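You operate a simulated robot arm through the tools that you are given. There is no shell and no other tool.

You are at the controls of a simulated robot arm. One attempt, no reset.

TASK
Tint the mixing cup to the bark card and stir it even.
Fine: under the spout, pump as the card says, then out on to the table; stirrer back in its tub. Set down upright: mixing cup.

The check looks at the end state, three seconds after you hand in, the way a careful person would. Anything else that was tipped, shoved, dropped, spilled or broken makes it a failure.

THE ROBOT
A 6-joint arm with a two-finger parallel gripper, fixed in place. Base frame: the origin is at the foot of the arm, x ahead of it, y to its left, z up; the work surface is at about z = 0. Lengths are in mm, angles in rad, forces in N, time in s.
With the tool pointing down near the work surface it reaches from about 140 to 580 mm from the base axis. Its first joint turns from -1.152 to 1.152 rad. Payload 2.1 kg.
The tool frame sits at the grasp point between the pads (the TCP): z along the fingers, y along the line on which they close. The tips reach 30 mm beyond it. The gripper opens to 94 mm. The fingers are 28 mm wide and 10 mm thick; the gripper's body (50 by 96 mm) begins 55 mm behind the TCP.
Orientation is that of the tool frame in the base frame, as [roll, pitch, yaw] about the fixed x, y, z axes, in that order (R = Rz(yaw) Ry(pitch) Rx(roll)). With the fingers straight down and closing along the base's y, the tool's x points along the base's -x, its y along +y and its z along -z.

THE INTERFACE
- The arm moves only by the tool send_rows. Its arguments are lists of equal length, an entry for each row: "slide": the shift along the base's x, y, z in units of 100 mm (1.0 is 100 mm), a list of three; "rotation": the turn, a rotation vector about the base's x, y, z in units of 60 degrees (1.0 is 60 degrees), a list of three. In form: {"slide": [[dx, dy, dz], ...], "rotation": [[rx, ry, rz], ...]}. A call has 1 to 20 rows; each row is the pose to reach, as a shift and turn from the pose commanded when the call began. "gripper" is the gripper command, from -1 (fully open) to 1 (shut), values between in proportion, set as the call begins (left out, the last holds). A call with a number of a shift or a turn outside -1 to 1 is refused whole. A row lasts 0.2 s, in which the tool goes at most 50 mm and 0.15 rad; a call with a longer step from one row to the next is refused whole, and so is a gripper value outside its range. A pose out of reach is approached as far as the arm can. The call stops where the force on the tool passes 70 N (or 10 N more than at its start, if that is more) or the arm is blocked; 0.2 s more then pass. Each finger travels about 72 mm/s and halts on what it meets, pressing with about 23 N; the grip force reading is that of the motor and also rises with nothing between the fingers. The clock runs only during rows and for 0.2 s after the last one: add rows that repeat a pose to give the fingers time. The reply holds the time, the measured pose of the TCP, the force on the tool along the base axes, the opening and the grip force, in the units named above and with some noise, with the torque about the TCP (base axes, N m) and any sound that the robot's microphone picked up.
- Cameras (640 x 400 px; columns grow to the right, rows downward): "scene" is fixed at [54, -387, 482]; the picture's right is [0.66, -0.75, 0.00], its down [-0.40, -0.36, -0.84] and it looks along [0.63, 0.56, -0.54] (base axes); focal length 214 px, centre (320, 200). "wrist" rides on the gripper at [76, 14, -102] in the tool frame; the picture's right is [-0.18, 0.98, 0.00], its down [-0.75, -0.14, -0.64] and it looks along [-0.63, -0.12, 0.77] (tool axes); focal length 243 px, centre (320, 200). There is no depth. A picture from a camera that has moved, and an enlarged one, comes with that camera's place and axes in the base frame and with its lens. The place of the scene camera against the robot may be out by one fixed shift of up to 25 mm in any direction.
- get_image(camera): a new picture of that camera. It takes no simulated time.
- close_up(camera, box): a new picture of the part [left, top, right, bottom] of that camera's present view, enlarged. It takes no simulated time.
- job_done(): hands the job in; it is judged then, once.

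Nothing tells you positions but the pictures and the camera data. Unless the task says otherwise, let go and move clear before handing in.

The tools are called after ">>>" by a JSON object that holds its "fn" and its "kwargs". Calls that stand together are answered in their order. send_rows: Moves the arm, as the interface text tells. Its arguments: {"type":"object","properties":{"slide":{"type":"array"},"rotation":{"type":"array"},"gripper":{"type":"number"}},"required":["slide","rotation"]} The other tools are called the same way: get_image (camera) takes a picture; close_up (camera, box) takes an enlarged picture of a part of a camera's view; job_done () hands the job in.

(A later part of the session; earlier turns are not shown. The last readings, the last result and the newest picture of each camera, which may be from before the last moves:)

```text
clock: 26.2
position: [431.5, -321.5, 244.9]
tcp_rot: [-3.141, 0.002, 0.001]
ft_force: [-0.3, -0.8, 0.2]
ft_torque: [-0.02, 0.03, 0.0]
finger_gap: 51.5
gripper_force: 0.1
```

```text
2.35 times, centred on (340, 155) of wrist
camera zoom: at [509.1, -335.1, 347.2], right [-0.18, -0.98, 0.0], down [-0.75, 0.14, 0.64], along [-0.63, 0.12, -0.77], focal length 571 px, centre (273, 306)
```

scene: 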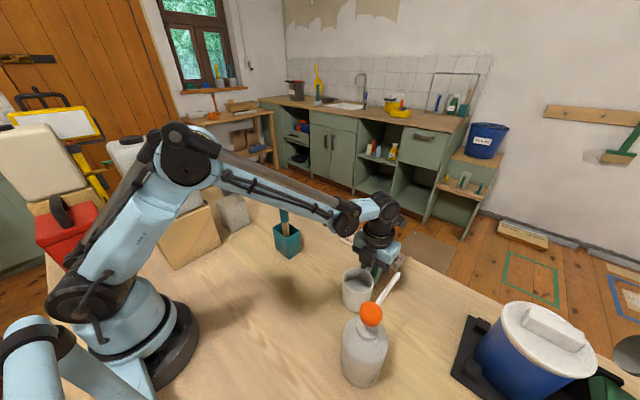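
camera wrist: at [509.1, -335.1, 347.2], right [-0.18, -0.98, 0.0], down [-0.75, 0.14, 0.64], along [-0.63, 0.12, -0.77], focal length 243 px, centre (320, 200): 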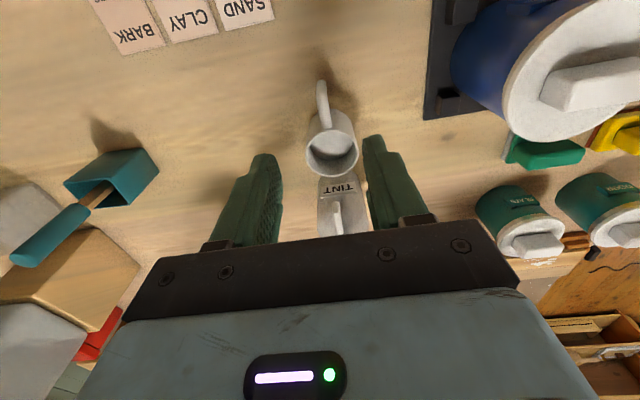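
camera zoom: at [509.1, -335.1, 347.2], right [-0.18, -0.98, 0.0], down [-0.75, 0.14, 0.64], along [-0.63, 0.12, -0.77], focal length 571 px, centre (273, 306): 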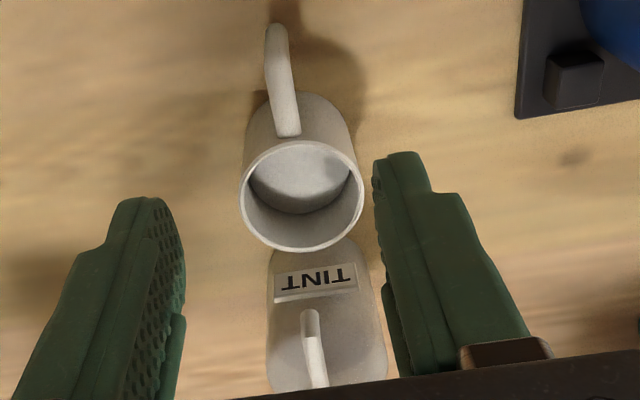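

The nozzle sits over the mug's interior, a little toward the bottle side. I'll close the gripper and move above the pump head at about (249.5, -322), with the fingertips well above it.

>>> {"fn": "send_rows", "kwargs": {"slide": [[0, 0, 0.2], [-0.2, 0, 0.3], [-0.5, 0, 0.3], [-0.8, 0, 0.3], [-1.0, 0, 0.3]], "rotation": [[0, 0, 0], [0, 0, 0], [0, 0, 0], [0, 0, 0], [0, 0, 0]], "gripper": 1}}

>>> {"fn": "send_rows", "kwargs": {"slide": [[-0.3, 0, 0], [-0.6, 0, 0], [-0.823, -0.005, 0], [-0.823, -0.005, 0], [-0.823, -0.005, 0]], "rotation": [[0, 0, 0], [0, 0, 0], [0, 0, 0], [0, 0, 0], [0, 0, 0]]}}

>>> {"fn": "get_image", "kwargs": {"camera": "wrist"}}

>>> {"fn": "close_up", "kwargs": {"camera": "scene", "box": [300, 180, 440, 400]}}

```text
clock: 27.4
position: [331.8, -321.7, 275.3]
tcp_rot: [3.141, 0.0, -0.001]
ft_force: [0.1, -0.4, 0.8]
ft_torque: [0.0, 0.02, 0.01]
finger_gap: 0.0
gripper_force: 22.6
out of reach, approached as far as the arm can: row 1
```

```text
clock: 28.6
position: [250.4, -322.0, 275.2]
tcp_rot: [-3.141, 0.0, -0.002]
ft_force: [-0.2, 0.4, -0.8]
ft_torque: [-0.02, 0.0, 0.0]
finger_gap: 0.1
gripper_force: 22.8
```

```text
taken
camera wrist: at [327.3, -336.1, 376.6], right [-0.18, -0.98, 0.0], down [-0.75, 0.14, 0.64], along [-0.63, 0.12, -0.77], focal length 243 px, centre (320, 200)
```

wrist: 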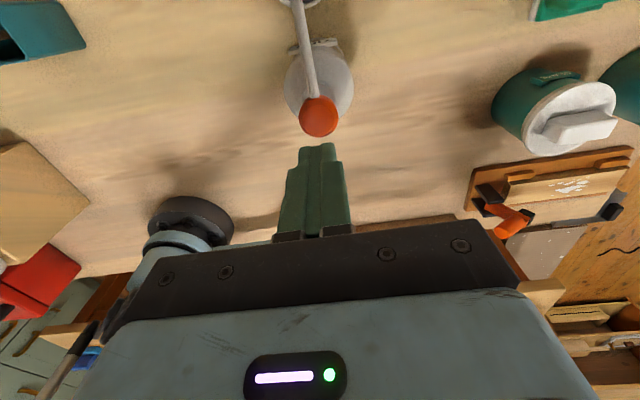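

```text
1.82 times, centred on (370, 290) of scene
camera zoom: at [54.0, -387.0, 482.0], right [0.66, -0.75, 0.0], down [-0.4, -0.36, -0.84], along [0.63, 0.56, -0.54], focal length 390 px, centre (229, 36)
```

zoom: 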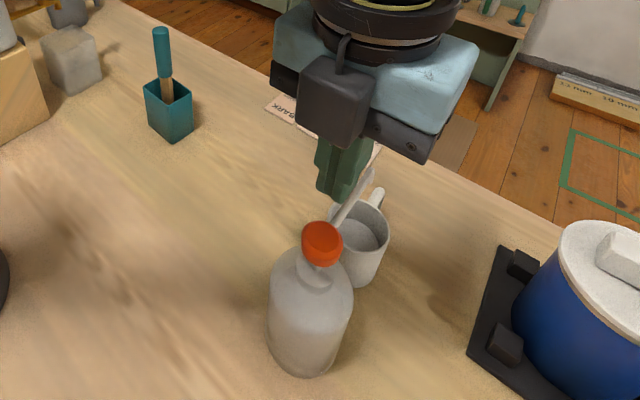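

>>> {"fn": "close_up", "kwargs": {"camera": "wrist", "box": [270, 30, 370, 180]}}

>>> {"fn": "close_up", "kwargs": {"camera": "scene", "box": [325, 230, 425, 330]}}

```text
2.67 times, centred on (320, 105) of wrist
camera zoom: at [327.3, -336.1, 376.6], right [-0.18, -0.98, 0.0], down [-0.75, 0.14, 0.64], along [-0.63, 0.12, -0.77], focal length 647 px, centre (320, 453)
```

zoom: 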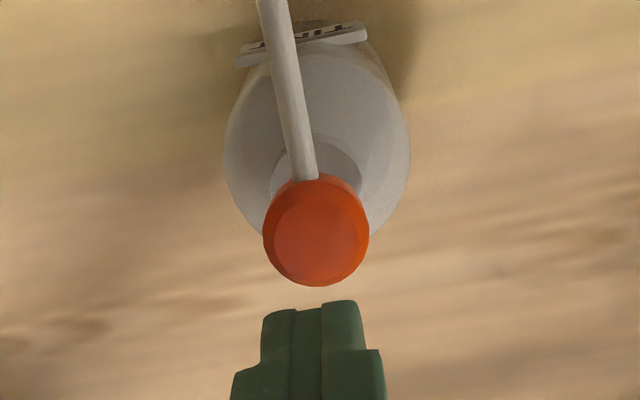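

```text
4.00 times, centred on (375, 280) of scene
camera zoom: at [54.0, -387.0, 482.0], right [0.66, -0.75, 0.0], down [-0.4, -0.36, -0.84], along [0.63, 0.56, -0.54], focal length 858 px, centre (100, -120)
```

zoom: 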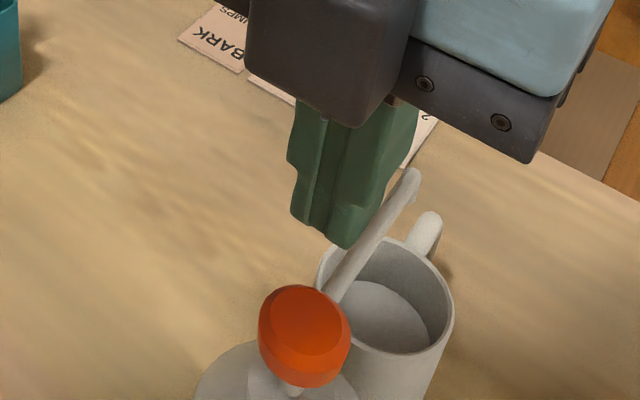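

The head top centre is confirmed at about (249.3, -322, 175), so contact should come at TCP z ≈ 205. I'll lower to just above it and then feel for contact slowly.

>>> {"fn": "send_rows", "kwargs": {"slide": [[0, 0, -0.2], [0, 0, -0.4], [0, 0, -0.5], [0, 0, -0.58], [0, 0, -0.62], [0, 0, -0.62]], "rotation": [[0, 0, 0], [0, 0, 0], [0, 0, 0], [0, 0, 0], [0, 0, 0], [0, 0, 0]]}}

>>> {"fn": "close_up", "kwargs": {"camera": "scene", "box": [325, 230, 425, 330]}}

>>> {"fn": "get_image", "kwargs": {"camera": "wrist"}}

```text
clock: 30.0
position: [250.1, -320.8, 212.2]
tcp_rot: [-3.141, 0.001, 0.001]
ft_force: [0.2, 0.2, -0.2]
ft_torque: [-0.03, -0.01, 0.03]
finger_gap: 0.0
gripper_force: 22.6
```

```text
4.00 times, centred on (375, 280) of scene
camera zoom: at [54.0, -387.0, 482.0], right [0.66, -0.75, 0.0], down [-0.4, -0.36, -0.84], along [0.63, 0.56, -0.54], focal length 858 px, centre (100, -120)
```

zoom: 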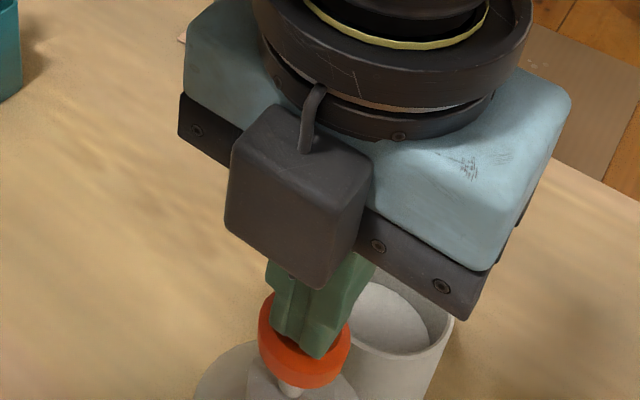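

```text
taken
camera wrist: at [326.8, -336.3, 315.1], right [-0.18, -0.98, 0.0], down [-0.75, 0.14, 0.64], along [-0.63, 0.12, -0.77], focal length 243 px, centre (320, 200)
```

wrist: 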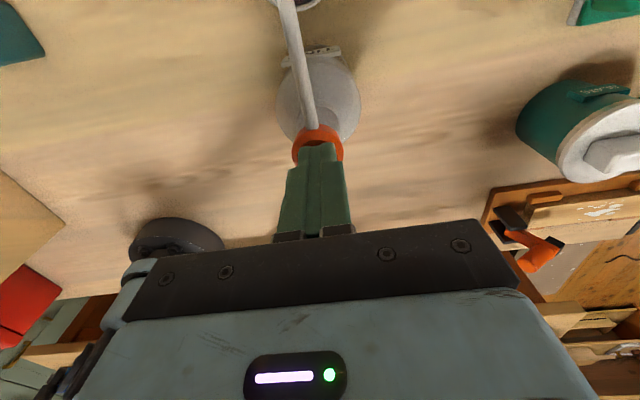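

The tips are centred over the orange head. I'll press down slowly and read the force.

>>> {"fn": "send_rows", "kwargs": {"slide": [[0, 0, -0.02], [0, 0, -0.04], [0, 0, -0.06], [0, 0, -0.08], [0, 0, -0.1], [0, 0, -0.12]], "rotation": [[0, 0, 0], [0, 0, 0], [0, 0, 0], [0, 0, 0], [0, 0, 0], [0, 0, 0]]}}

```text
clock: 31.4
position: [249.0, -321.7, 200.7]
tcp_rot: [-3.141, -0.001, -0.001]
ft_force: [0.9, -4.1, 7.8]
ft_torque: [-0.11, -0.04, -0.03]
finger_gap: 0.1
gripper_force: 22.8
```

>>> {"fn": "send_rows", "kwargs": {"slide": [[0, 0, -0.02], [0, 0, -0.04], [0, 0, -0.06], [0, 0, -0.08], [0, 0, -0.1]], "rotation": [[0, 0, 0], [0, 0, 0], [0, 0, 0], [0, 0, 0], [0, 0, 0]]}}

>>> {"fn": "close_up", "kwargs": {"camera": "scene", "box": [325, 230, 425, 400]}}

```text
clock: 32.6
position: [248.2, -321.7, 191.6]
tcp_rot: [3.141, 0.0, 0.001]
ft_force: [-2.1, 1.1, 61.6]
ft_torque: [0.04, -0.08, 0.03]
finger_gap: 0.0
gripper_force: 23.0
```

```text
2.35 times, centred on (375, 315) of scene
camera zoom: at [53.9, -386.8, 482.2], right [0.66, -0.75, 0.0], down [-0.4, -0.36, -0.84], along [0.63, 0.56, -0.54], focal length 505 px, centre (191, -71)
```

zoom: 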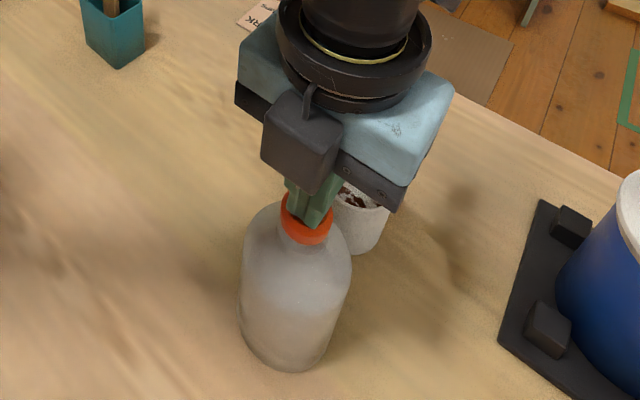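

The head bottomed out at about 62 N near z ≈ 191 and brown tint has appeared in the cup, so pump one is done. I'll release fully and check.

>>> {"fn": "send_rows", "kwargs": {"slide": [[0, 0, 0.05], [0, 0, 0.1], [0, 0, 0.16], [0, 0, 0.22], [0, 0, 0.26], [0, 0, 0.26]], "rotation": [[0, 0, 0], [0, 0, 0], [0, 0, 0], [0, 0, 0], [0, 0, 0], [0, 0, 0]]}}

>>> {"fn": "close_up", "kwargs": {"camera": "scene", "box": [325, 230, 425, 400]}}

>>> {"fn": "close_up", "kwargs": {"camera": "scene", "box": [375, 260, 425, 320]}}

>>> {"fn": "get_image", "kwargs": {"camera": "wrist"}}

```text
clock: 34.0
position: [250.1, -320.5, 215.8]
tcp_rot: [3.141, -0.001, 0.0]
ft_force: [0.2, 1.0, 0.5]
ft_torque: [0.01, -0.01, 0.01]
finger_gap: 0.0
gripper_force: 23.4
```

```text
2.35 times, centred on (375, 315) of scene
camera zoom: at [54.0, -387.0, 482.0], right [0.66, -0.75, 0.0], down [-0.4, -0.36, -0.84], along [0.63, 0.56, -0.54], focal length 505 px, centre (191, -71)
```

zoom: 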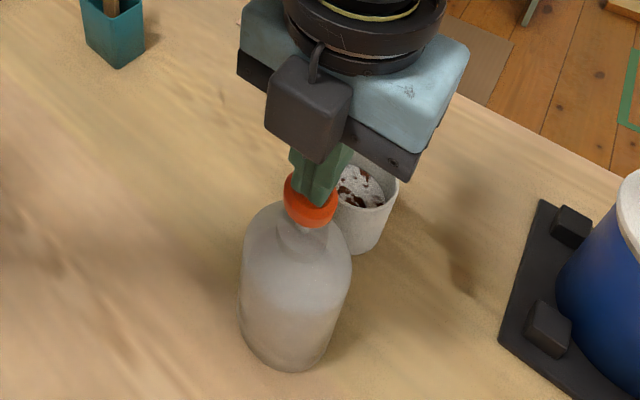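

```text
6.67 times, centred on (400, 290) of scene
camera zoom: at [54.0, -387.0, 482.0], right [0.66, -0.75, 0.0], down [-0.4, -0.36, -0.84], along [0.63, 0.56, -0.54], focal length 1430 px, centre (-213, -400)
```

zoom: 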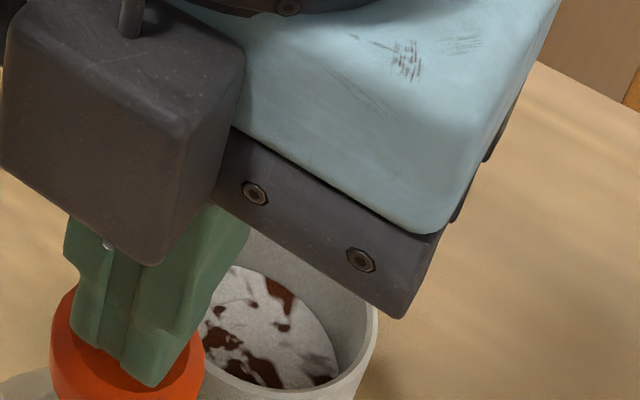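

```text
taken
camera wrist: at [326.9, -336.0, 319.1], right [-0.18, -0.98, 0.0], down [-0.75, 0.14, 0.64], along [-0.63, 0.12, -0.77], focal length 243 px, centre (320, 200)
```

wrist: 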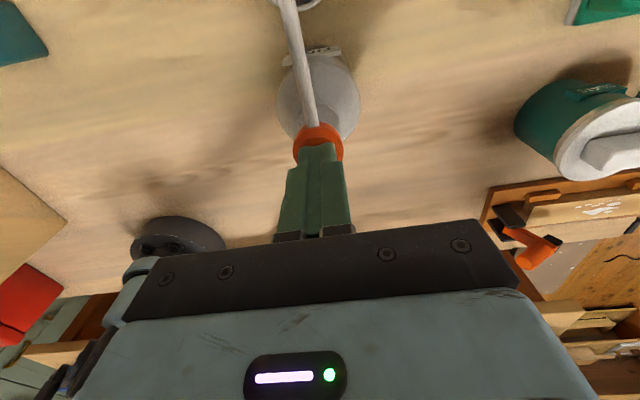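

Exactly one streaky dose is in the cup, nothing spilled, and the head sprang back. I'll repeat the same stroke for pump two.

>>> {"fn": "send_rows", "kwargs": {"slide": [[0, 0, -0.05], [0, 0, -0.1], [0, 0, -0.12], [0, 0, -0.14], [0, 0, -0.16], [0, 0, -0.18], [0, 0, -0.2], [0, 0, -0.22], [0, 0, -0.24], [0, 0, -0.26]], "rotation": [[0, 0, 0], [0, 0, 0], [0, 0, 0], [0, 0, 0], [0, 0, 0], [0, 0, 0], [0, 0, 0], [0, 0, 0], [0, 0, 0], [0, 0, 0]]}}

>>> {"fn": "send_rows", "kwargs": {"slide": [[0, 0, 0.05], [0, 0, 0.1], [0, 0, 0.16], [0, 0, 0.22], [0, 0, 0.26], [0, 0, 0.26]], "rotation": [[0, 0, 0], [0, 0, 0], [0, 0, 0], [0, 0, 0], [0, 0, 0], [0, 0, 0]]}}

>>> {"fn": "close_up", "kwargs": {"camera": "scene", "box": [375, 260, 425, 320]}}

>>> {"fn": "close_up", "kwargs": {"camera": "scene", "box": [325, 230, 425, 400]}}

```text
clock: 36.2
position: [250.3, -322.6, 192.4]
tcp_rot: [3.14, -0.003, -0.002]
ft_force: [2.7, -4.2, 61.4]
ft_torque: [-0.18, -0.1, -0.17]
finger_gap: 0.2
gripper_force: 22.6
```

```text
clock: 37.6
position: [248.6, -321.6, 216.3]
tcp_rot: [3.14, 0.0, -0.002]
ft_force: [0.7, 0.6, -0.2]
ft_torque: [0.01, 0.0, 0.03]
finger_gap: 0.2
gripper_force: 22.6
```

```text
6.67 times, centred on (400, 290) of scene
camera zoom: at [54.0, -387.0, 482.0], right [0.66, -0.75, 0.0], down [-0.4, -0.36, -0.84], along [0.63, 0.56, -0.54], focal length 1430 px, centre (-213, -400)
```

zoom: 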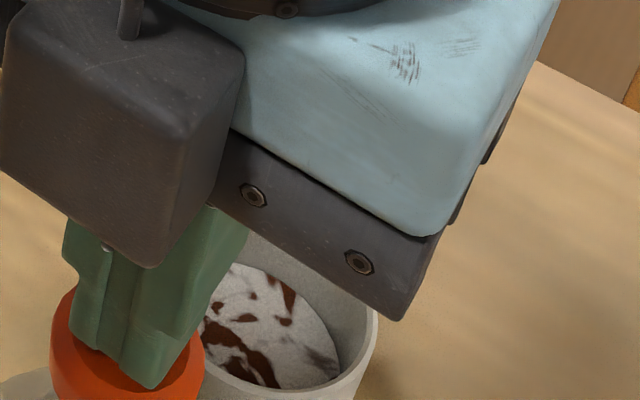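

```text
2.35 times, centred on (375, 315) of scene
camera zoom: at [54.0, -387.0, 482.0], right [0.66, -0.75, 0.0], down [-0.4, -0.36, -0.84], along [0.63, 0.56, -0.54], focal length 505 px, centre (191, -71)
```

zoom: 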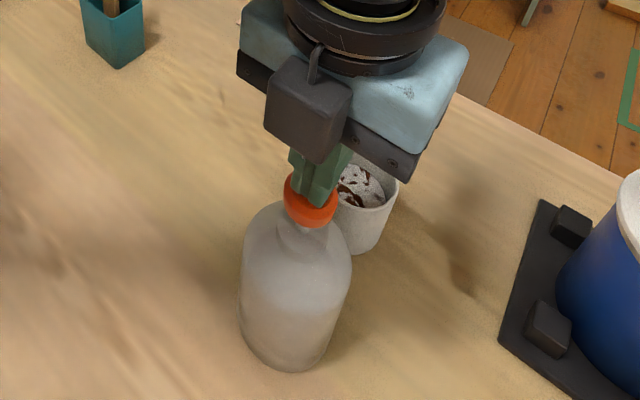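

The pattern changed and the stroke matched the first in depth and force. I'll get an unobstructed look at the cup before continuing, to have a reference for the count.

>>> {"fn": "send_rows", "kwargs": {"slide": [[0, 0, 0.3], [0, 0, 0.6], [0, 0, 0.6], [0, 0, 0.6]], "rotation": [[0, 0, 0], [0, 0, 0], [0, 0, 0], [0, 0, 0]]}}

>>> {"fn": "close_up", "kwargs": {"camera": "scene", "box": [370, 250, 430, 320]}}

>>> {"fn": "close_up", "kwargs": {"camera": "wrist", "box": [250, 0, 390, 150]}}

```text
clock: 38.6
position: [251.0, -320.9, 277.8]
tcp_rot: [3.141, -0.001, 0.001]
ft_force: [-0.2, -0.4, 0.0]
ft_torque: [-0.03, 0.0, -0.02]
finger_gap: 0.2
gripper_force: 22.5
```

```text
5.71 times, centred on (400, 285) of scene
camera zoom: at [54.0, -387.0, 482.0], right [0.66, -0.75, 0.0], down [-0.4, -0.36, -0.84], along [0.63, 0.56, -0.54], focal length 1226 px, centre (-137, -286)
```

zoom: 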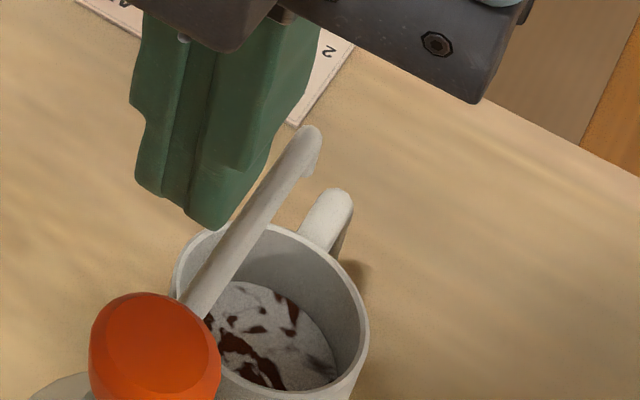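

```text
2.67 times, centred on (320, 75) of wrist
camera zoom: at [328.0, -335.4, 379.2], right [-0.18, -0.98, 0.0], down [-0.75, 0.14, 0.64], along [-0.63, 0.12, -0.77], focal length 647 px, centre (320, 533)
```

zoom: 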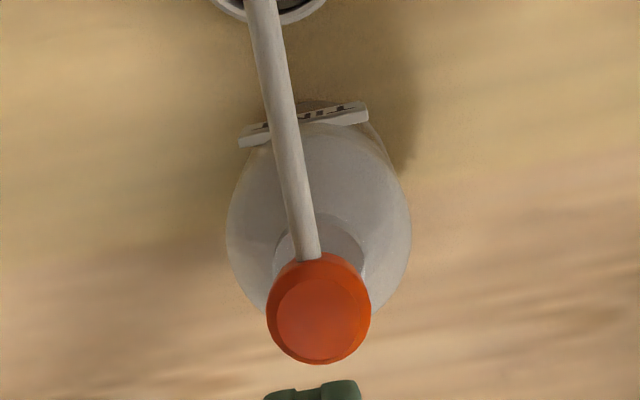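

The bottle and cup haven't moved and the tint lands cleanly inside. Now pump three.

>>> {"fn": "send_rows", "kwargs": {"slide": [[0, 0, -0.3], [0, 0, -0.55], [0, 0, -0.65], [0, 0, -0.7], [0, 0, -0.72], [0, 0, -0.74], [0, 0, -0.76], [0, 0, -0.78], [0, 0, -0.8], [0, 0, -0.82], [0, 0, -0.84], [0, 0, -0.86]], "rotation": [[0, 0, 0], [0, 0, 0], [0, 0, 0], [0, 0, 0], [0, 0, 0], [0, 0, 0], [0, 0, 0], [0, 0, 0], [0, 0, 0], [0, 0, 0], [0, 0, 0], [0, 0, 0]]}}

>>> {"fn": "send_rows", "kwargs": {"slide": [[0, 0, 0.05], [0, 0, 0.1], [0, 0, 0.16], [0, 0, 0.22], [0, 0, 0.26], [0, 0, 0.56], [0, 0, 0.86], [0, 0, 0.86]], "rotation": [[0, 0, 0], [0, 0, 0], [0, 0, 0], [0, 0, 0], [0, 0, 0], [0, 0, 0], [0, 0, 0], [0, 0, 0]]}}

>>> {"fn": "close_up", "kwargs": {"camera": "scene", "box": [370, 250, 430, 320]}}

```text
clock: 41.2
position: [249.7, -320.8, 192.2]
tcp_rot: [-3.141, -0.001, -0.001]
ft_force: [-3.0, -3.0, 59.5]
ft_torque: [-0.06, 0.1, -0.11]
finger_gap: 0.0
gripper_force: 23.2
```

```text
clock: 43.0
position: [250.0, -320.4, 276.1]
tcp_rot: [-3.141, -0.002, 0.001]
ft_force: [-0.8, 1.0, 0.8]
ft_torque: [0.03, 0.02, 0.06]
finger_gap: 0.1
gripper_force: 22.9
```

```text
5.71 times, centred on (400, 285) of scene
camera zoom: at [54.0, -387.0, 482.0], right [0.66, -0.75, 0.0], down [-0.4, -0.36, -0.84], along [0.63, 0.56, -0.54], focal length 1226 px, centre (-137, -286)
```

zoom: 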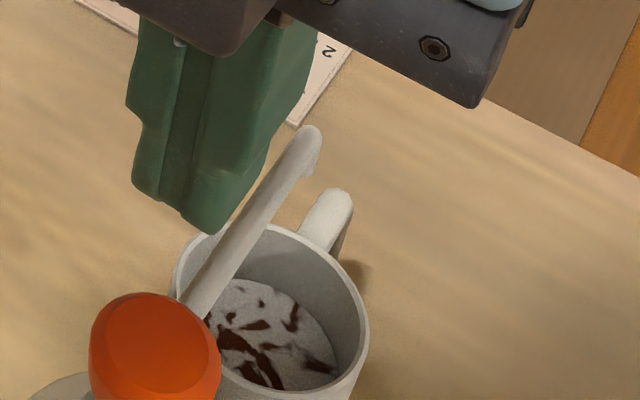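

The streaks shifted again, so pump three registered. Pump four, the last one, uses the same stroke.

>>> {"fn": "send_rows", "kwargs": {"slide": [[0, 0, -0.3], [0, 0, -0.55], [0, 0, -0.65], [0, 0, -0.7], [0, 0, -0.72], [0, 0, -0.74], [0, 0, -0.76], [0, 0, -0.78], [0, 0, -0.8], [0, 0, -0.82], [0, 0, -0.84], [0, 0, -0.86]], "rotation": [[0, 0, 0], [0, 0, 0], [0, 0, 0], [0, 0, 0], [0, 0, 0], [0, 0, 0], [0, 0, 0], [0, 0, 0], [0, 0, 0], [0, 0, 0], [0, 0, 0], [0, 0, 0]]}}

>>> {"fn": "send_rows", "kwargs": {"slide": [[0, 0, 0.05], [0, 0, 0.1], [0, 0, 0.16], [0, 0, 0.22], [0, 0, 0.26], [0, 0, 0.56], [0, 0, 0.86], [0, 0, 0.86]], "rotation": [[0, 0, 0], [0, 0, 0], [0, 0, 0], [0, 0, 0], [0, 0, 0], [0, 0, 0], [0, 0, 0], [0, 0, 0]]}}

>>> {"fn": "close_up", "kwargs": {"camera": "scene", "box": [370, 250, 430, 320]}}

>>> {"fn": "get_image", "kwargs": {"camera": "scene"}}

```text
clock: 45.6
position: [249.9, -321.8, 192.0]
tcp_rot: [-3.141, -0.001, -0.002]
ft_force: [-5.0, -1.7, 61.8]
ft_torque: [-0.05, 0.06, -0.06]
finger_gap: 0.2
gripper_force: 22.7
```

```text
clock: 47.4
position: [250.5, -320.0, 275.4]
tcp_rot: [-3.141, -0.001, 0.0]
ft_force: [0.1, 0.8, 0.1]
ft_torque: [-0.02, 0.0, 0.0]
finger_gap: 0.0
gripper_force: 22.9
```

```text
5.71 times, centred on (400, 285) of scene
camera zoom: at [54.0, -387.0, 482.0], right [0.66, -0.75, 0.0], down [-0.4, -0.36, -0.84], along [0.63, 0.56, -0.54], focal length 1226 px, centre (-137, -286)
```

zoom: 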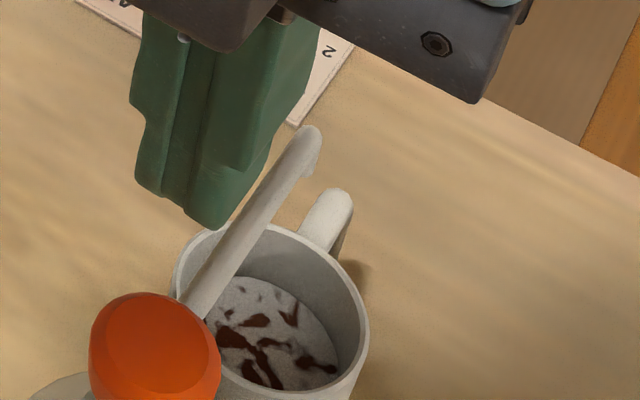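

```text
taken
```

scene: 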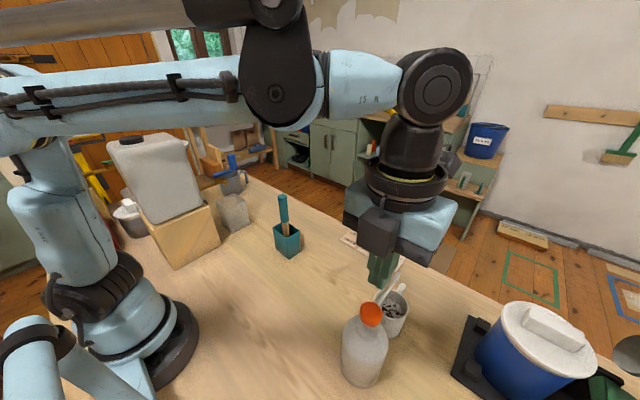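

Four pumps are done with all strokes equal, and nothing spilled. Now I'll return over the handle side to take the mug out from under the spout, opening the fingers on the way.

>>> {"fn": "send_rows", "kwargs": {"slide": [[0.25, 0, 0], [0.5, 0, 0], [0.75, 0, 0], [1.0, 0, 0], [1.0, 0, 0]], "rotation": [[0, 0, 0], [0, 0, 0], [0, 0, 0], [0, 0, 0], [0, 0, 0]], "gripper": -0.1}}

>>> {"fn": "send_rows", "kwargs": {"slide": [[0.25, 0, -0.1], [0.5, 0, -0.22], [0.75, 0, -0.32], [0.823, 0.005, -0.32], [0.823, 0.005, -0.32]], "rotation": [[0, 0, 0], [0, 0, 0], [0, 0, 0], [0, 0, 0], [0, 0, 0]]}}

>>> {"fn": "close_up", "kwargs": {"camera": "wrist", "box": [280, 70, 400, 240]}}

>>> {"fn": "close_up", "kwargs": {"camera": "scene", "box": [320, 230, 440, 400]}}

```text
clock: 48.6
position: [351.3, -320.0, 275.9]
tcp_rot: [-3.14, 0.001, 0.001]
ft_force: [-0.2, 0.7, 0.3]
ft_torque: [-0.02, 0.03, -0.02]
finger_gap: 51.7
gripper_force: 0.1
```

```text
clock: 49.8
position: [432.2, -319.9, 244.4]
tcp_rot: [3.142, 0.0, 0.0]
ft_force: [0.9, 0.5, -0.6]
ft_torque: [-0.01, 0.03, -0.01]
finger_gap: 51.6
gripper_force: 0.0
```

```text
2.35 times, centred on (340, 155) of wrist
camera zoom: at [509.6, -335.4, 346.7], right [-0.18, -0.98, 0.0], down [-0.75, 0.14, 0.64], along [-0.63, 0.12, -0.77], focal length 571 px, centre (273, 306)
```

zoom: 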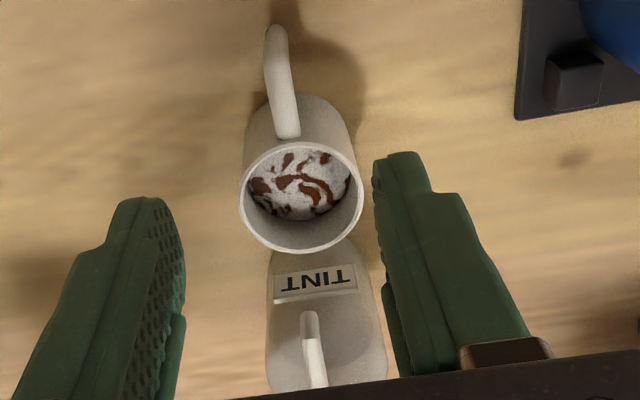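

```text
2.35 times, centred on (380, 315) of scene
camera zoom: at [54.1, -387.0, 482.0], right [0.66, -0.75, 0.0], down [-0.4, -0.36, -0.84], along [0.63, 0.56, -0.54], focal length 505 px, centre (179, -71)
```

zoom: 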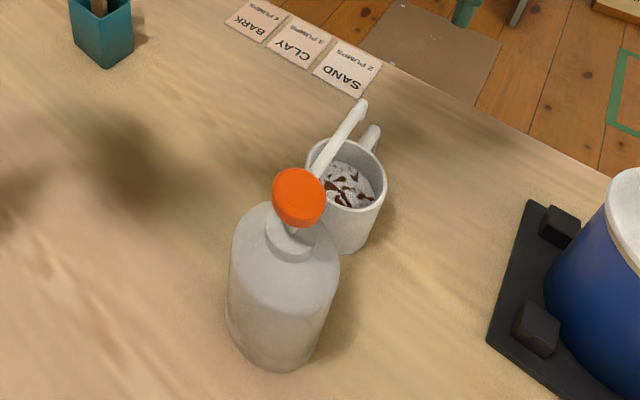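

The mug hasn't moved. I'll descend beside the handle, slide in by 12 mm and grip it as before.

>>> {"fn": "send_rows", "kwargs": {"slide": [[0, 0, -0.3], [0, 0, -0.6], [0, 0, -0.9], [0, 0, -1.0], [0, 0, -1.0]], "rotation": [[0, 0, 0], [0, 0, 0], [0, 0, 0], [0, 0, 0], [0, 0, 0]]}}

>>> {"fn": "send_rows", "kwargs": {"slide": [[0, 0, -0.25], [0, 0, -0.5], [0, 0, -0.75], [0, 0, -0.9], [0, 0, -1.0], [-0.04, 0, -1.0], [-0.08, 0, -1.0], [-0.12, 0, -1.0], [-0.12, 0, -1.0]], "rotation": [[0, 0, 0], [0, 0, 0], [0, 0, 0], [0, 0, 0], [0, 0, 0], [0, 0, 0], [0, 0, 0], [0, 0, 0], [0, 0, 0]]}}

>>> {"fn": "get_image", "kwargs": {"camera": "wrist"}}

>>> {"fn": "close_up", "kwargs": {"camera": "scene", "box": [330, 210, 450, 330]}}

```text
clock: 51.0
position: [432.6, -320.5, 144.7]
tcp_rot: [-3.14, -0.001, 0.0]
ft_force: [-0.1, 0.1, 1.0]
ft_torque: [-0.02, -0.02, -0.01]
finger_gap: 51.7
gripper_force: 0.1
```

```text
clock: 53.0
position: [420.0, -320.7, 43.6]
tcp_rot: [3.141, 0.0, -0.003]
ft_force: [0.1, 0.2, 0.0]
ft_torque: [-0.02, -0.02, 0.0]
finger_gap: 51.6
gripper_force: 0.0
```

```text
taken
camera wrist: at [497.3, -335.5, 146.5], right [-0.19, -0.98, 0.0], down [-0.75, 0.14, 0.64], along [-0.63, 0.12, -0.77], focal length 243 px, centre (320, 200)
```

wrist: 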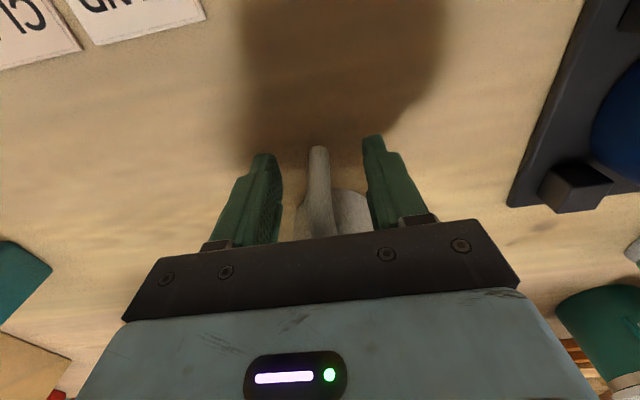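

```text
3.33 times, centred on (390, 270) of scene
camera zoom: at [54.0, -387.0, 482.0], right [0.66, -0.75, 0.0], down [-0.4, -0.36, -0.84], along [0.63, 0.56, -0.54], focal length 715 px, centre (87, -33)
```

zoom: 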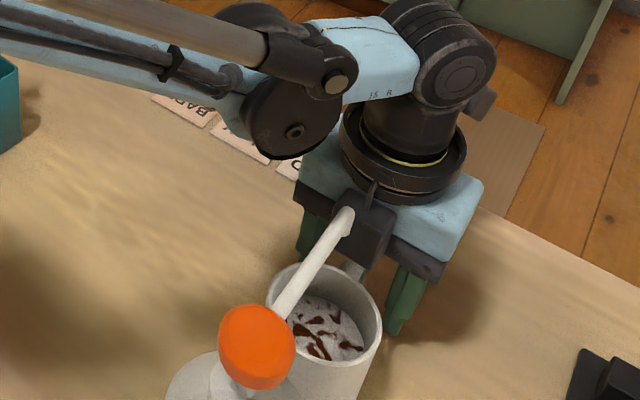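

>>> {"fn": "send_rows", "kwargs": {"slide": [[0, 0, 0], [0, 0, 0], [0, 0, 0], [0, 0, 0], [0, 0, 0]], "rotation": [[0, 0, 0], [0, 0, 0], [0, 0, 0], [0, 0, 0], [0, 0, 0]], "gripper": 1}}

>>> {"fn": "send_rows", "kwargs": {"slide": [[0, 0, 0.02], [0, 0, 0.04], [0, 0, 0.06], [0, 0, 0.06], [0, 0, 0.06]], "rotation": [[0, 0, 0], [0, 0, 0], [0, 0, 0], [0, 0, 0], [0, 0, 0]]}}

>>> {"fn": "close_up", "kwargs": {"camera": "scene", "box": [330, 210, 450, 330]}}

```text
clock: 54.2
position: [420.2, -320.7, 43.6]
tcp_rot: [3.141, 0.0, 0.0]
ft_force: [-1.1, 0.8, 0.7]
ft_torque: [-0.02, -0.03, -0.02]
finger_gap: 16.8
gripper_force: 23.1
```

```text
clock: 55.4
position: [420.8, -320.2, 50.5]
tcp_rot: [-3.14, 0.002, 0.0]
ft_force: [-0.7, -0.2, -2.9]
ft_torque: [0.01, -0.15, 0.0]
finger_gap: 16.5
gripper_force: 22.9
```

```text
3.33 times, centred on (390, 270) of scene
camera zoom: at [54.0, -387.0, 482.0], right [0.66, -0.75, 0.0], down [-0.4, -0.36, -0.84], along [0.63, 0.56, -0.54], focal length 715 px, centre (87, -33)
```

zoom: 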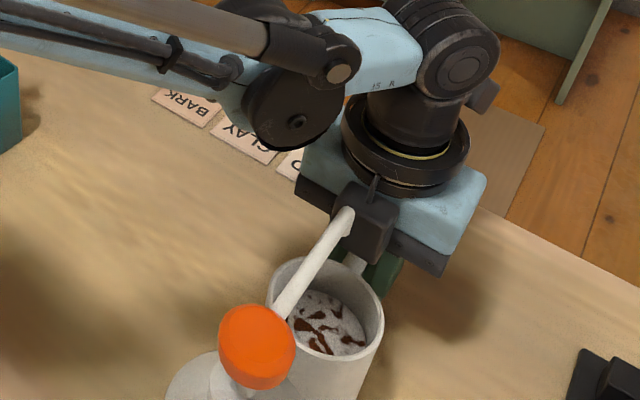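

The mug is lifted level by its handle. I'll carry it back along +y to open table, away from the spout.

>>> {"fn": "send_rows", "kwargs": {"slide": [[0, 0.03, 0], [0, 0.08, 0], [0, 0.15, 0], [0, 0.23, 0], [0, 0.32, 0], [0, 0.42, 0], [0, 0.52, 0], [0, 0.62, 0], [0, 0.71, 0], [0, 0.79, 0], [0, 0.85, 0], [0, 0.88, 0], [0, 0.9, 0], [0, 0.9, 0]], "rotation": [[0, 0, 0], [0, 0, 0], [0, 0, 0], [0, 0, 0], [0, 0, 0], [0, 0, 0], [0, 0, 0], [0, 0, 0], [0, 0, 0], [0, 0, 0], [0, 0, 0], [0, 0, 0], [0, 0, 0], [0, 0, 0]]}}

>>> {"fn": "send_rows", "kwargs": {"slide": [[0, 0.03, 0], [0, 0.08, 0], [0, 0.15, 0], [0, 0.23, 0], [0, 0.32, 0], [0, 0.42, 0], [0, 0.52, 0], [0, 0.6, 0], [0, 0.67, 0], [0, 0.72, 0], [0, 0.74, 0], [0, 0.75, 0], [0, 0.75, 0]], "rotation": [[0, 0, 0], [0, 0, 0], [0, 0, 0], [0, 0, 0], [0, 0, 0], [0, 0, 0], [0, 0, 0], [0, 0, 0], [0, 0, 0], [0, 0, 0], [0, 0, 0], [0, 0, 0], [0, 0, 0]]}}

>>> {"fn": "get_image", "kwargs": {"camera": "scene"}}

>>> {"fn": "close_up", "kwargs": {"camera": "scene", "box": [290, 200, 410, 320]}}

```text
clock: 58.4
position: [420.9, -230.6, 49.8]
tcp_rot: [3.141, 0.0, -0.002]
ft_force: [-0.2, 0.2, -2.3]
ft_torque: [-0.04, -0.11, -0.02]
finger_gap: 16.5
gripper_force: 22.9
```

```text
clock: 61.2
position: [419.8, -156.6, 50.1]
tcp_rot: [3.141, 0.0, -0.001]
ft_force: [-0.4, 0.5, -2.6]
ft_torque: [0.0, -0.15, 0.0]
finger_gap: 16.7
gripper_force: 23.2
```

```text
taken
```

scene: 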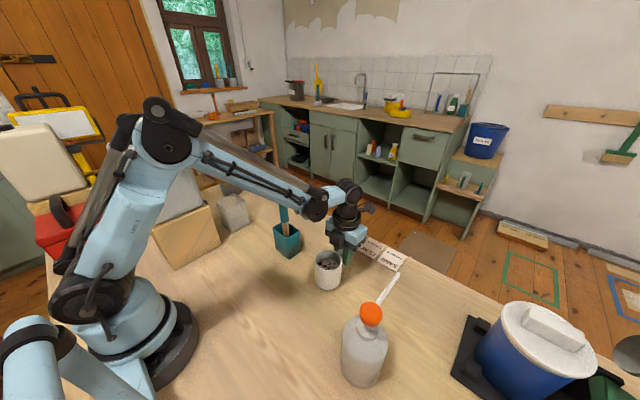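

```text
3.33 times, centred on (350, 260) of scene
camera zoom: at [54.0, -387.0, 482.0], right [0.66, -0.75, 0.0], down [-0.4, -0.36, -0.84], along [0.63, 0.56, -0.54], focal length 715 px, centre (220, 0)
```

zoom: 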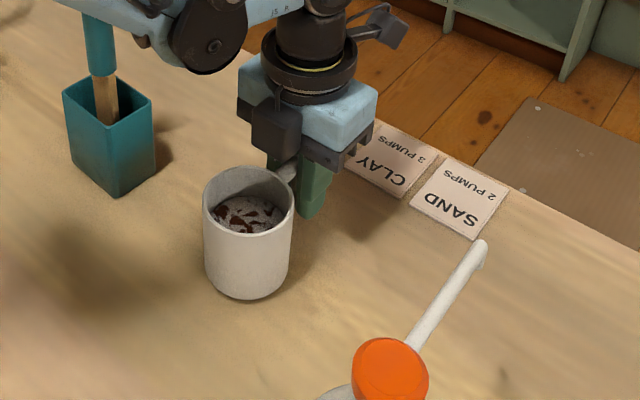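

The mug is at about (354.5, -156.5) on open table. I'll set it down, release, and retreat.

>>> {"fn": "send_rows", "kwargs": {"slide": [[0, 0, -0.015], [0, 0, -0.03], [0, 0, -0.045], [0, 0, -0.06], [0, 0, -0.06]], "rotation": [[0, 0, 0], [0, 0, 0], [0, 0, 0], [0, 0, 0], [0, 0, 0]]}}

>>> {"fn": "send_rows", "kwargs": {"slide": [[0, 0, 0], [0, 0, 0], [0, 0, 0], [0, 0, 0]], "rotation": [[0, 0, 0], [0, 0, 0], [0, 0, 0], [0, 0, 0]], "gripper": -0.1}}

>>> {"fn": "send_rows", "kwargs": {"slide": [[0.05, 0, 0], [0.12, 0, 0], [0.12, 0, 0.2], [0.12, 0, 0.4], [0.12, 0, 0.6], [0.12, 0, 0.8], [0.12, 0, 1.0], [0.12, 0, 1.0]], "rotation": [[0, 0, 0], [0, 0, 0], [0, 0, 0], [0, 0, 0], [0, 0, 0], [0, 0, 0], [0, 0, 0], [0, 0, 0]]}}

>>> {"fn": "send_rows", "kwargs": {"slide": [[0, 0, 0.3], [0, 0, 0.6], [0, 0, 0.9], [0, 0, 1.0], [0, 0, 1.0]], "rotation": [[0, 0, 0], [0, 0, 0], [0, 0, 0], [0, 0, 0], [0, 0, 0]]}}

>>> {"fn": "get_image", "kwargs": {"camera": "wrist"}}

>>> {"fn": "close_up", "kwargs": {"camera": "scene", "box": [250, 180, 410, 320]}}

```text
clock: 62.4
position: [419.3, -155.1, 43.0]
tcp_rot: [3.14, 0.0, 0.0]
ft_force: [0.4, -0.8, -0.6]
ft_torque: [0.01, -0.07, 0.0]
finger_gap: 16.6
gripper_force: 22.9
```

```text
clock: 63.4
position: [420.3, -156.0, 44.1]
tcp_rot: [-3.141, 0.0, 0.0]
ft_force: [0.2, 0.3, -0.4]
ft_torque: [-0.02, -0.01, 0.02]
finger_gap: 52.0
gripper_force: 0.0
```

```text
clock: 65.2
position: [432.0, -154.7, 143.4]
tcp_rot: [-3.141, 0.0, -0.002]
ft_force: [-0.5, 0.5, -0.3]
ft_torque: [0.04, 0.0, 0.02]
finger_gap: 51.6
gripper_force: 0.1
```

```text
clock: 66.4
position: [431.8, -155.5, 243.2]
tcp_rot: [3.142, 0.001, 0.001]
ft_force: [0.7, -0.6, 0.3]
ft_torque: [-0.02, 0.01, 0.01]
finger_gap: 51.7
gripper_force: 0.1
```

```text
taken
camera wrist: at [509.1, -170.6, 346.7], right [-0.18, -0.98, 0.0], down [-0.75, 0.14, 0.64], along [-0.63, 0.12, -0.77], focal length 243 px, centre (320, 200)
```

wrist: 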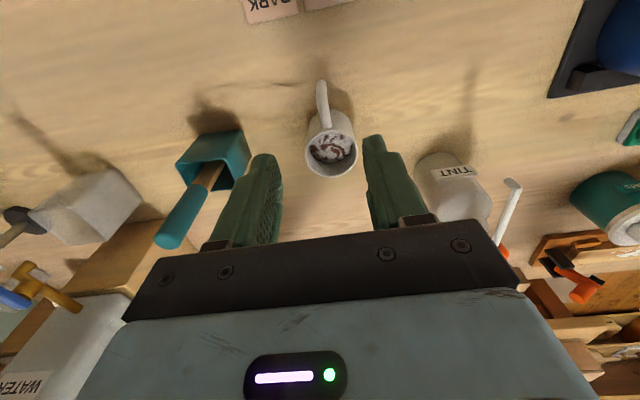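

```text
2.86 times, centred on (330, 250) of scene
camera zoom: at [54.0, -387.0, 482.0], right [0.66, -0.75, 0.0], down [-0.4, -0.36, -0.84], along [0.63, 0.56, -0.54], focal length 613 px, centre (291, 57)
```

zoom: 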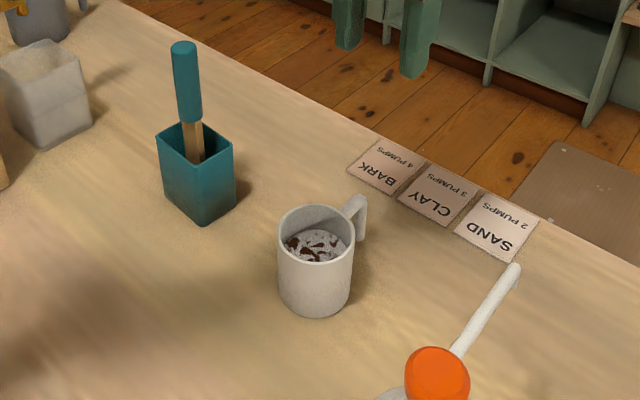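

The mug is upright on the table with four doses in it. The stirrer stands nearly vertical in the tub, its handle top near (358, 7, 193). I'll approach at a safe height and refine its position.

>>> {"fn": "send_rows", "kwargs": {"slide": [[-0.1, 0.15, 0.1], [-0.25, 0.35, 0.2], [-0.4, 0.55, 0.3], [-0.55, 0.75, 0.4], [-0.7, 0.95, 0.4], [-0.7, 0.95, 0.4]], "rotation": [[0, 0, 0], [0, 0, 0], [0, 0, 0], [0, 0, 0], [0, 0, 0], [0, 0, 0]], "gripper": -1}}

>>> {"fn": "get_image", "kwargs": {"camera": "wrist"}}

>>> {"fn": "close_up", "kwargs": {"camera": "scene", "box": [240, 180, 340, 280]}}

```text
clock: 67.8
position: [362.0, -60.3, 282.2]
tcp_rot: [-3.141, 0.0, -0.002]
ft_force: [0.3, 0.7, 0.1]
ft_torque: [-0.02, 0.01, 0.0]
finger_gap: 94.2
gripper_force: 0.0
```

```text
taken
camera wrist: at [439.2, -74.7, 386.3], right [-0.19, -0.98, 0.0], down [-0.75, 0.14, 0.64], along [-0.63, 0.12, -0.77], focal length 243 px, centre (320, 200)
```

wrist: 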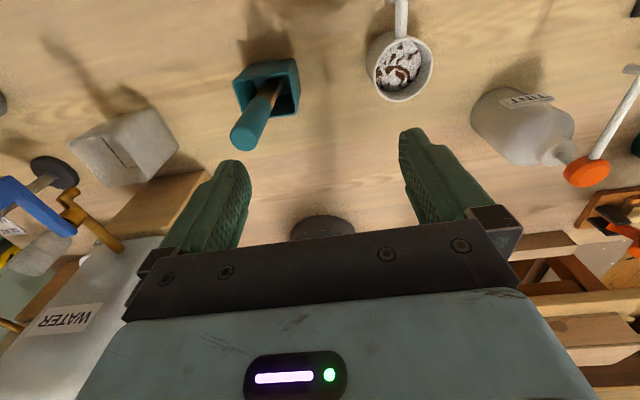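

```text
4.00 times, centred on (290, 230) of scene
camera zoom: at [54.0, -387.0, 482.0], right [0.66, -0.75, 0.0], down [-0.4, -0.36, -0.84], along [0.63, 0.56, -0.54], focal length 858 px, centre (440, 80)
```

zoom: 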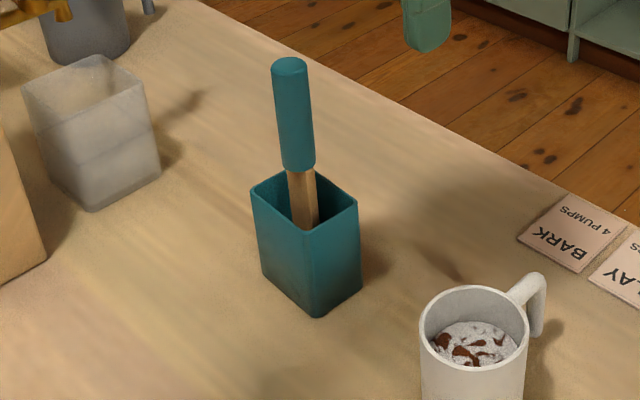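

>>> {"fn": "close_up", "kwargs": {"camera": "wrist", "box": [210, 40, 330, 165]}}

>>> {"fn": "close_up", "kwargs": {"camera": "wrist", "box": [350, 0, 450, 110]}}

```text
3.20 times, centred on (270, 102) of wrist
camera zoom: at [439.2, -74.7, 386.3], right [-0.19, -0.98, 0.0], down [-0.75, 0.14, 0.64], along [-0.63, 0.12, -0.77], focal length 776 px, centre (480, 512)
```

zoom: 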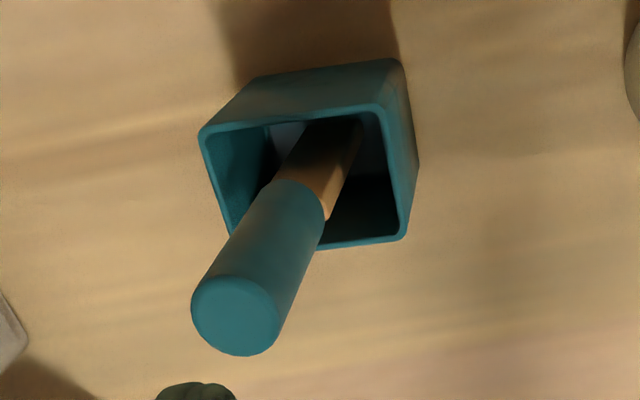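

```text
3.64 times, centred on (400, 55) of wrist
camera zoom: at [439.2, -74.7, 386.3], right [-0.19, -0.98, 0.0], down [-0.75, 0.14, 0.64], along [-0.63, 0.12, -0.77], focal length 882 px, centre (29, 727)
```

zoom: 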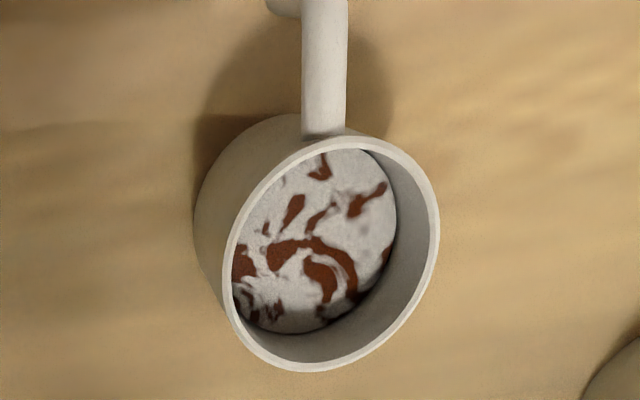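

The stirrer axis is within about 2° of vertical, at about (360.5, 6.5) at mid-handle. I'll position above it with fingers open and check alignment before descending.

>>> {"fn": "send_rows", "kwargs": {"slide": [[0, 0.2, 0], [-0.013, 0.45, 0], [-0.013, 0.62, 0], [-0.013, 0.68, 0], [-0.013, 0.68, 0]], "rotation": [[0, 0, 0], [0, 0, 0], [0, 0, 0], [0, 0, 0], [0, 0, 0]]}}

>>> {"fn": "get_image", "kwargs": {"camera": "wrist"}}

>>> {"fn": "get_image", "kwargs": {"camera": "scene"}}

>>> {"fn": "close_up", "kwargs": {"camera": "wrist", "box": [240, 50, 400, 190]}}

```text
clock: 69.0
position: [361.7, -46.0, 283.2]
tcp_rot: [-3.14, 0.001, 0.003]
ft_force: [-0.4, 0.9, -1.0]
ft_torque: [0.0, 0.0, -0.03]
finger_gap: 93.7
gripper_force: 0.1
out of reach, approached as far as the arm can: row 1, 2, 3, 4, 5
```

```text
taken
camera wrist: at [439.1, -60.7, 386.3], right [-0.18, -0.98, 0.0], down [-0.75, 0.14, 0.64], along [-0.63, 0.12, -0.77], focal length 243 px, centre (320, 200)
```

wrist: 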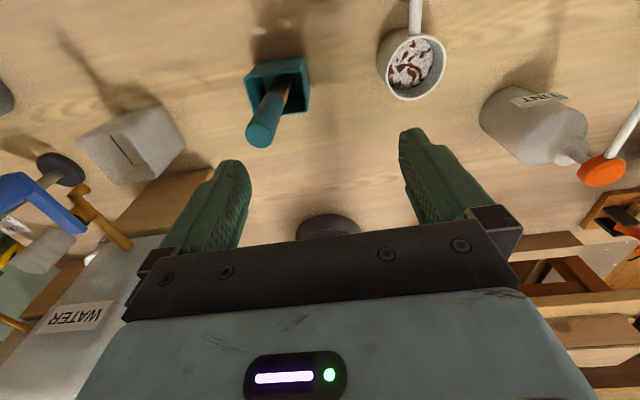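

```text
taken
```

scene: 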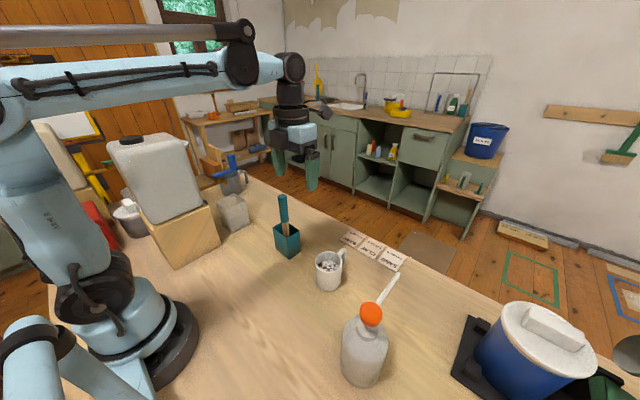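

```text
2.86 times, centred on (320, 120) of wrist
camera zoom: at [439.1, -60.7, 386.3], right [-0.18, -0.98, 0.0], down [-0.75, 0.14, 0.64], along [-0.63, 0.12, -0.77], focal length 693 px, centre (320, 429)
```

zoom: 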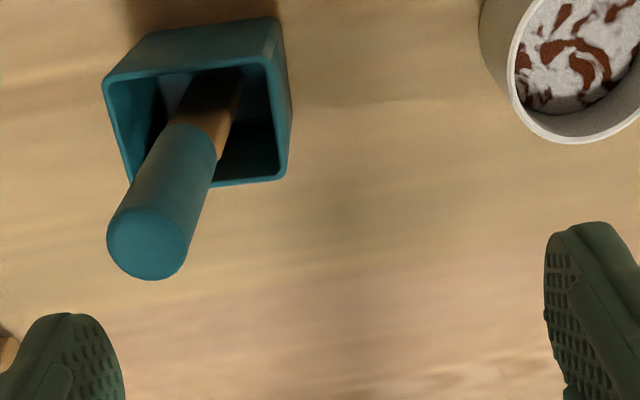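

The arm stopped short because joint 6 hits its limit at yaw 0 there. I'll yaw the tool back by +90°, closing along x with the camera on +y, while staying at this safe height.

>>> {"fn": "send_rows", "kwargs": {"slide": [[0, 0, 0], [0, 0, 0], [0, 0, 0], [0, 0, 0], [0, 0, 0], [0, 0, 0], [0, 0, 0], [0, 0, 0], [0, 0, 0]], "rotation": [[0, 0, 0.125], [0, 0, 0.25], [0, 0, 0.375], [0, 0, 0.5], [0, 0, 0.625], [0, 0, 0.75], [0, 0, 0.875], [0, 0, 1.0], [0, 0, 1.0]]}}

>>> {"fn": "send_rows", "kwargs": {"slide": [[0, 0, 0], [0, 0, 0], [0, 0, 0], [0, 0, 0], [0, 0, 0]], "rotation": [[0, 0, 0.125], [0, 0, 0.25], [0, 0, 0.375], [0, 0, 0.5], [0, 0, 0.5]]}}

>>> {"fn": "get_image", "kwargs": {"camera": "wrist"}}

>>> {"fn": "get_image", "kwargs": {"camera": "scene"}}

```text
clock: 71.0
position: [361.7, -46.0, 282.2]
tcp_rot: [-3.141, 0.0, 1.047]
ft_force: [-0.8, 0.3, 0.2]
ft_torque: [0.0, 0.02, 0.02]
finger_gap: 93.9
gripper_force: 0.0
```

```text
clock: 72.2
position: [360.8, -46.8, 281.9]
tcp_rot: [3.141, 0.002, 1.571]
ft_force: [0.1, 1.1, 0.9]
ft_torque: [-0.03, -0.05, 0.0]
finger_gap: 93.9
gripper_force: 0.0
```

```text
taken
camera wrist: at [376.7, 29.3, 385.1], right [0.98, -0.18, 0.0], down [-0.14, -0.75, 0.64], along [-0.12, -0.63, -0.77], focal length 243 px, centre (320, 200)
```

wrist: 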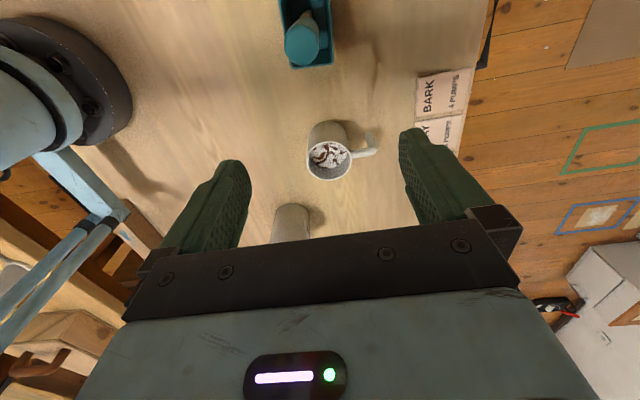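

```text
taken
```

scene: 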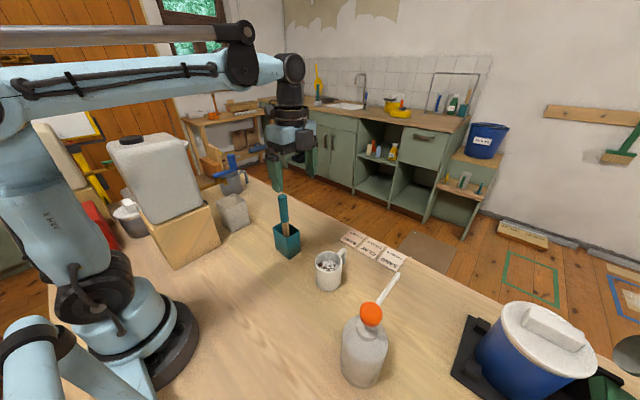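

Yaw is now 90°. I'll move the remaining 53 mm to sit above the stirrer.

>>> {"fn": "send_rows", "kwargs": {"slide": [[0, 0.15, 0], [-0.005, 0.3, 0], [-0.01, 0.45, 0], [-0.01, 0.53, 0], [-0.01, 0.53, 0], [-0.01, 0.53, 0]], "rotation": [[0, 0, 0], [0, 0, 0], [0, 0, 0], [0, 0, 0], [0, 0, 0], [0, 0, 0]]}}

>>> {"fn": "get_image", "kwargs": {"camera": "wrist"}}

>>> {"fn": "close_up", "kwargs": {"camera": "scene", "box": [230, 130, 350, 270]}}

```text
clock: 73.6
position: [360.6, 6.2, 280.9]
tcp_rot: [3.141, -0.001, 1.571]
ft_force: [0.4, -0.4, -0.1]
ft_torque: [-0.03, 0.01, -0.02]
finger_gap: 93.8
gripper_force: 0.1
```

```text
taken
camera wrist: at [375.7, 82.1, 384.7], right [0.98, -0.18, 0.0], down [-0.14, -0.75, 0.64], along [-0.12, -0.63, -0.77], focal length 243 px, centre (320, 200)
```

wrist: 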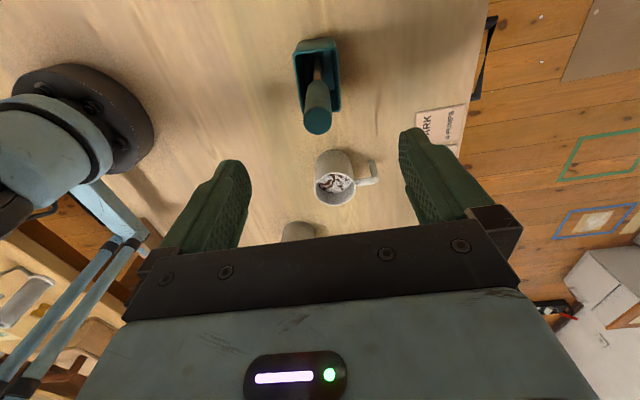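

```text
2.86 times, centred on (290, 200) of scene
camera zoom: at [54.0, -387.0, 482.0], right [0.66, -0.75, 0.0], down [-0.4, -0.36, -0.84], along [0.63, 0.56, -0.54], focal length 613 px, centre (406, 200)
```

zoom: 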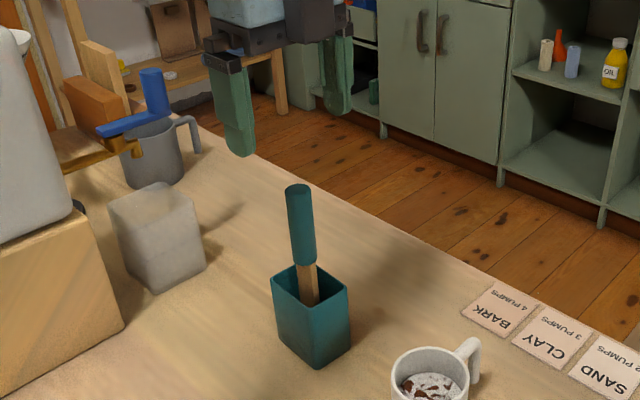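

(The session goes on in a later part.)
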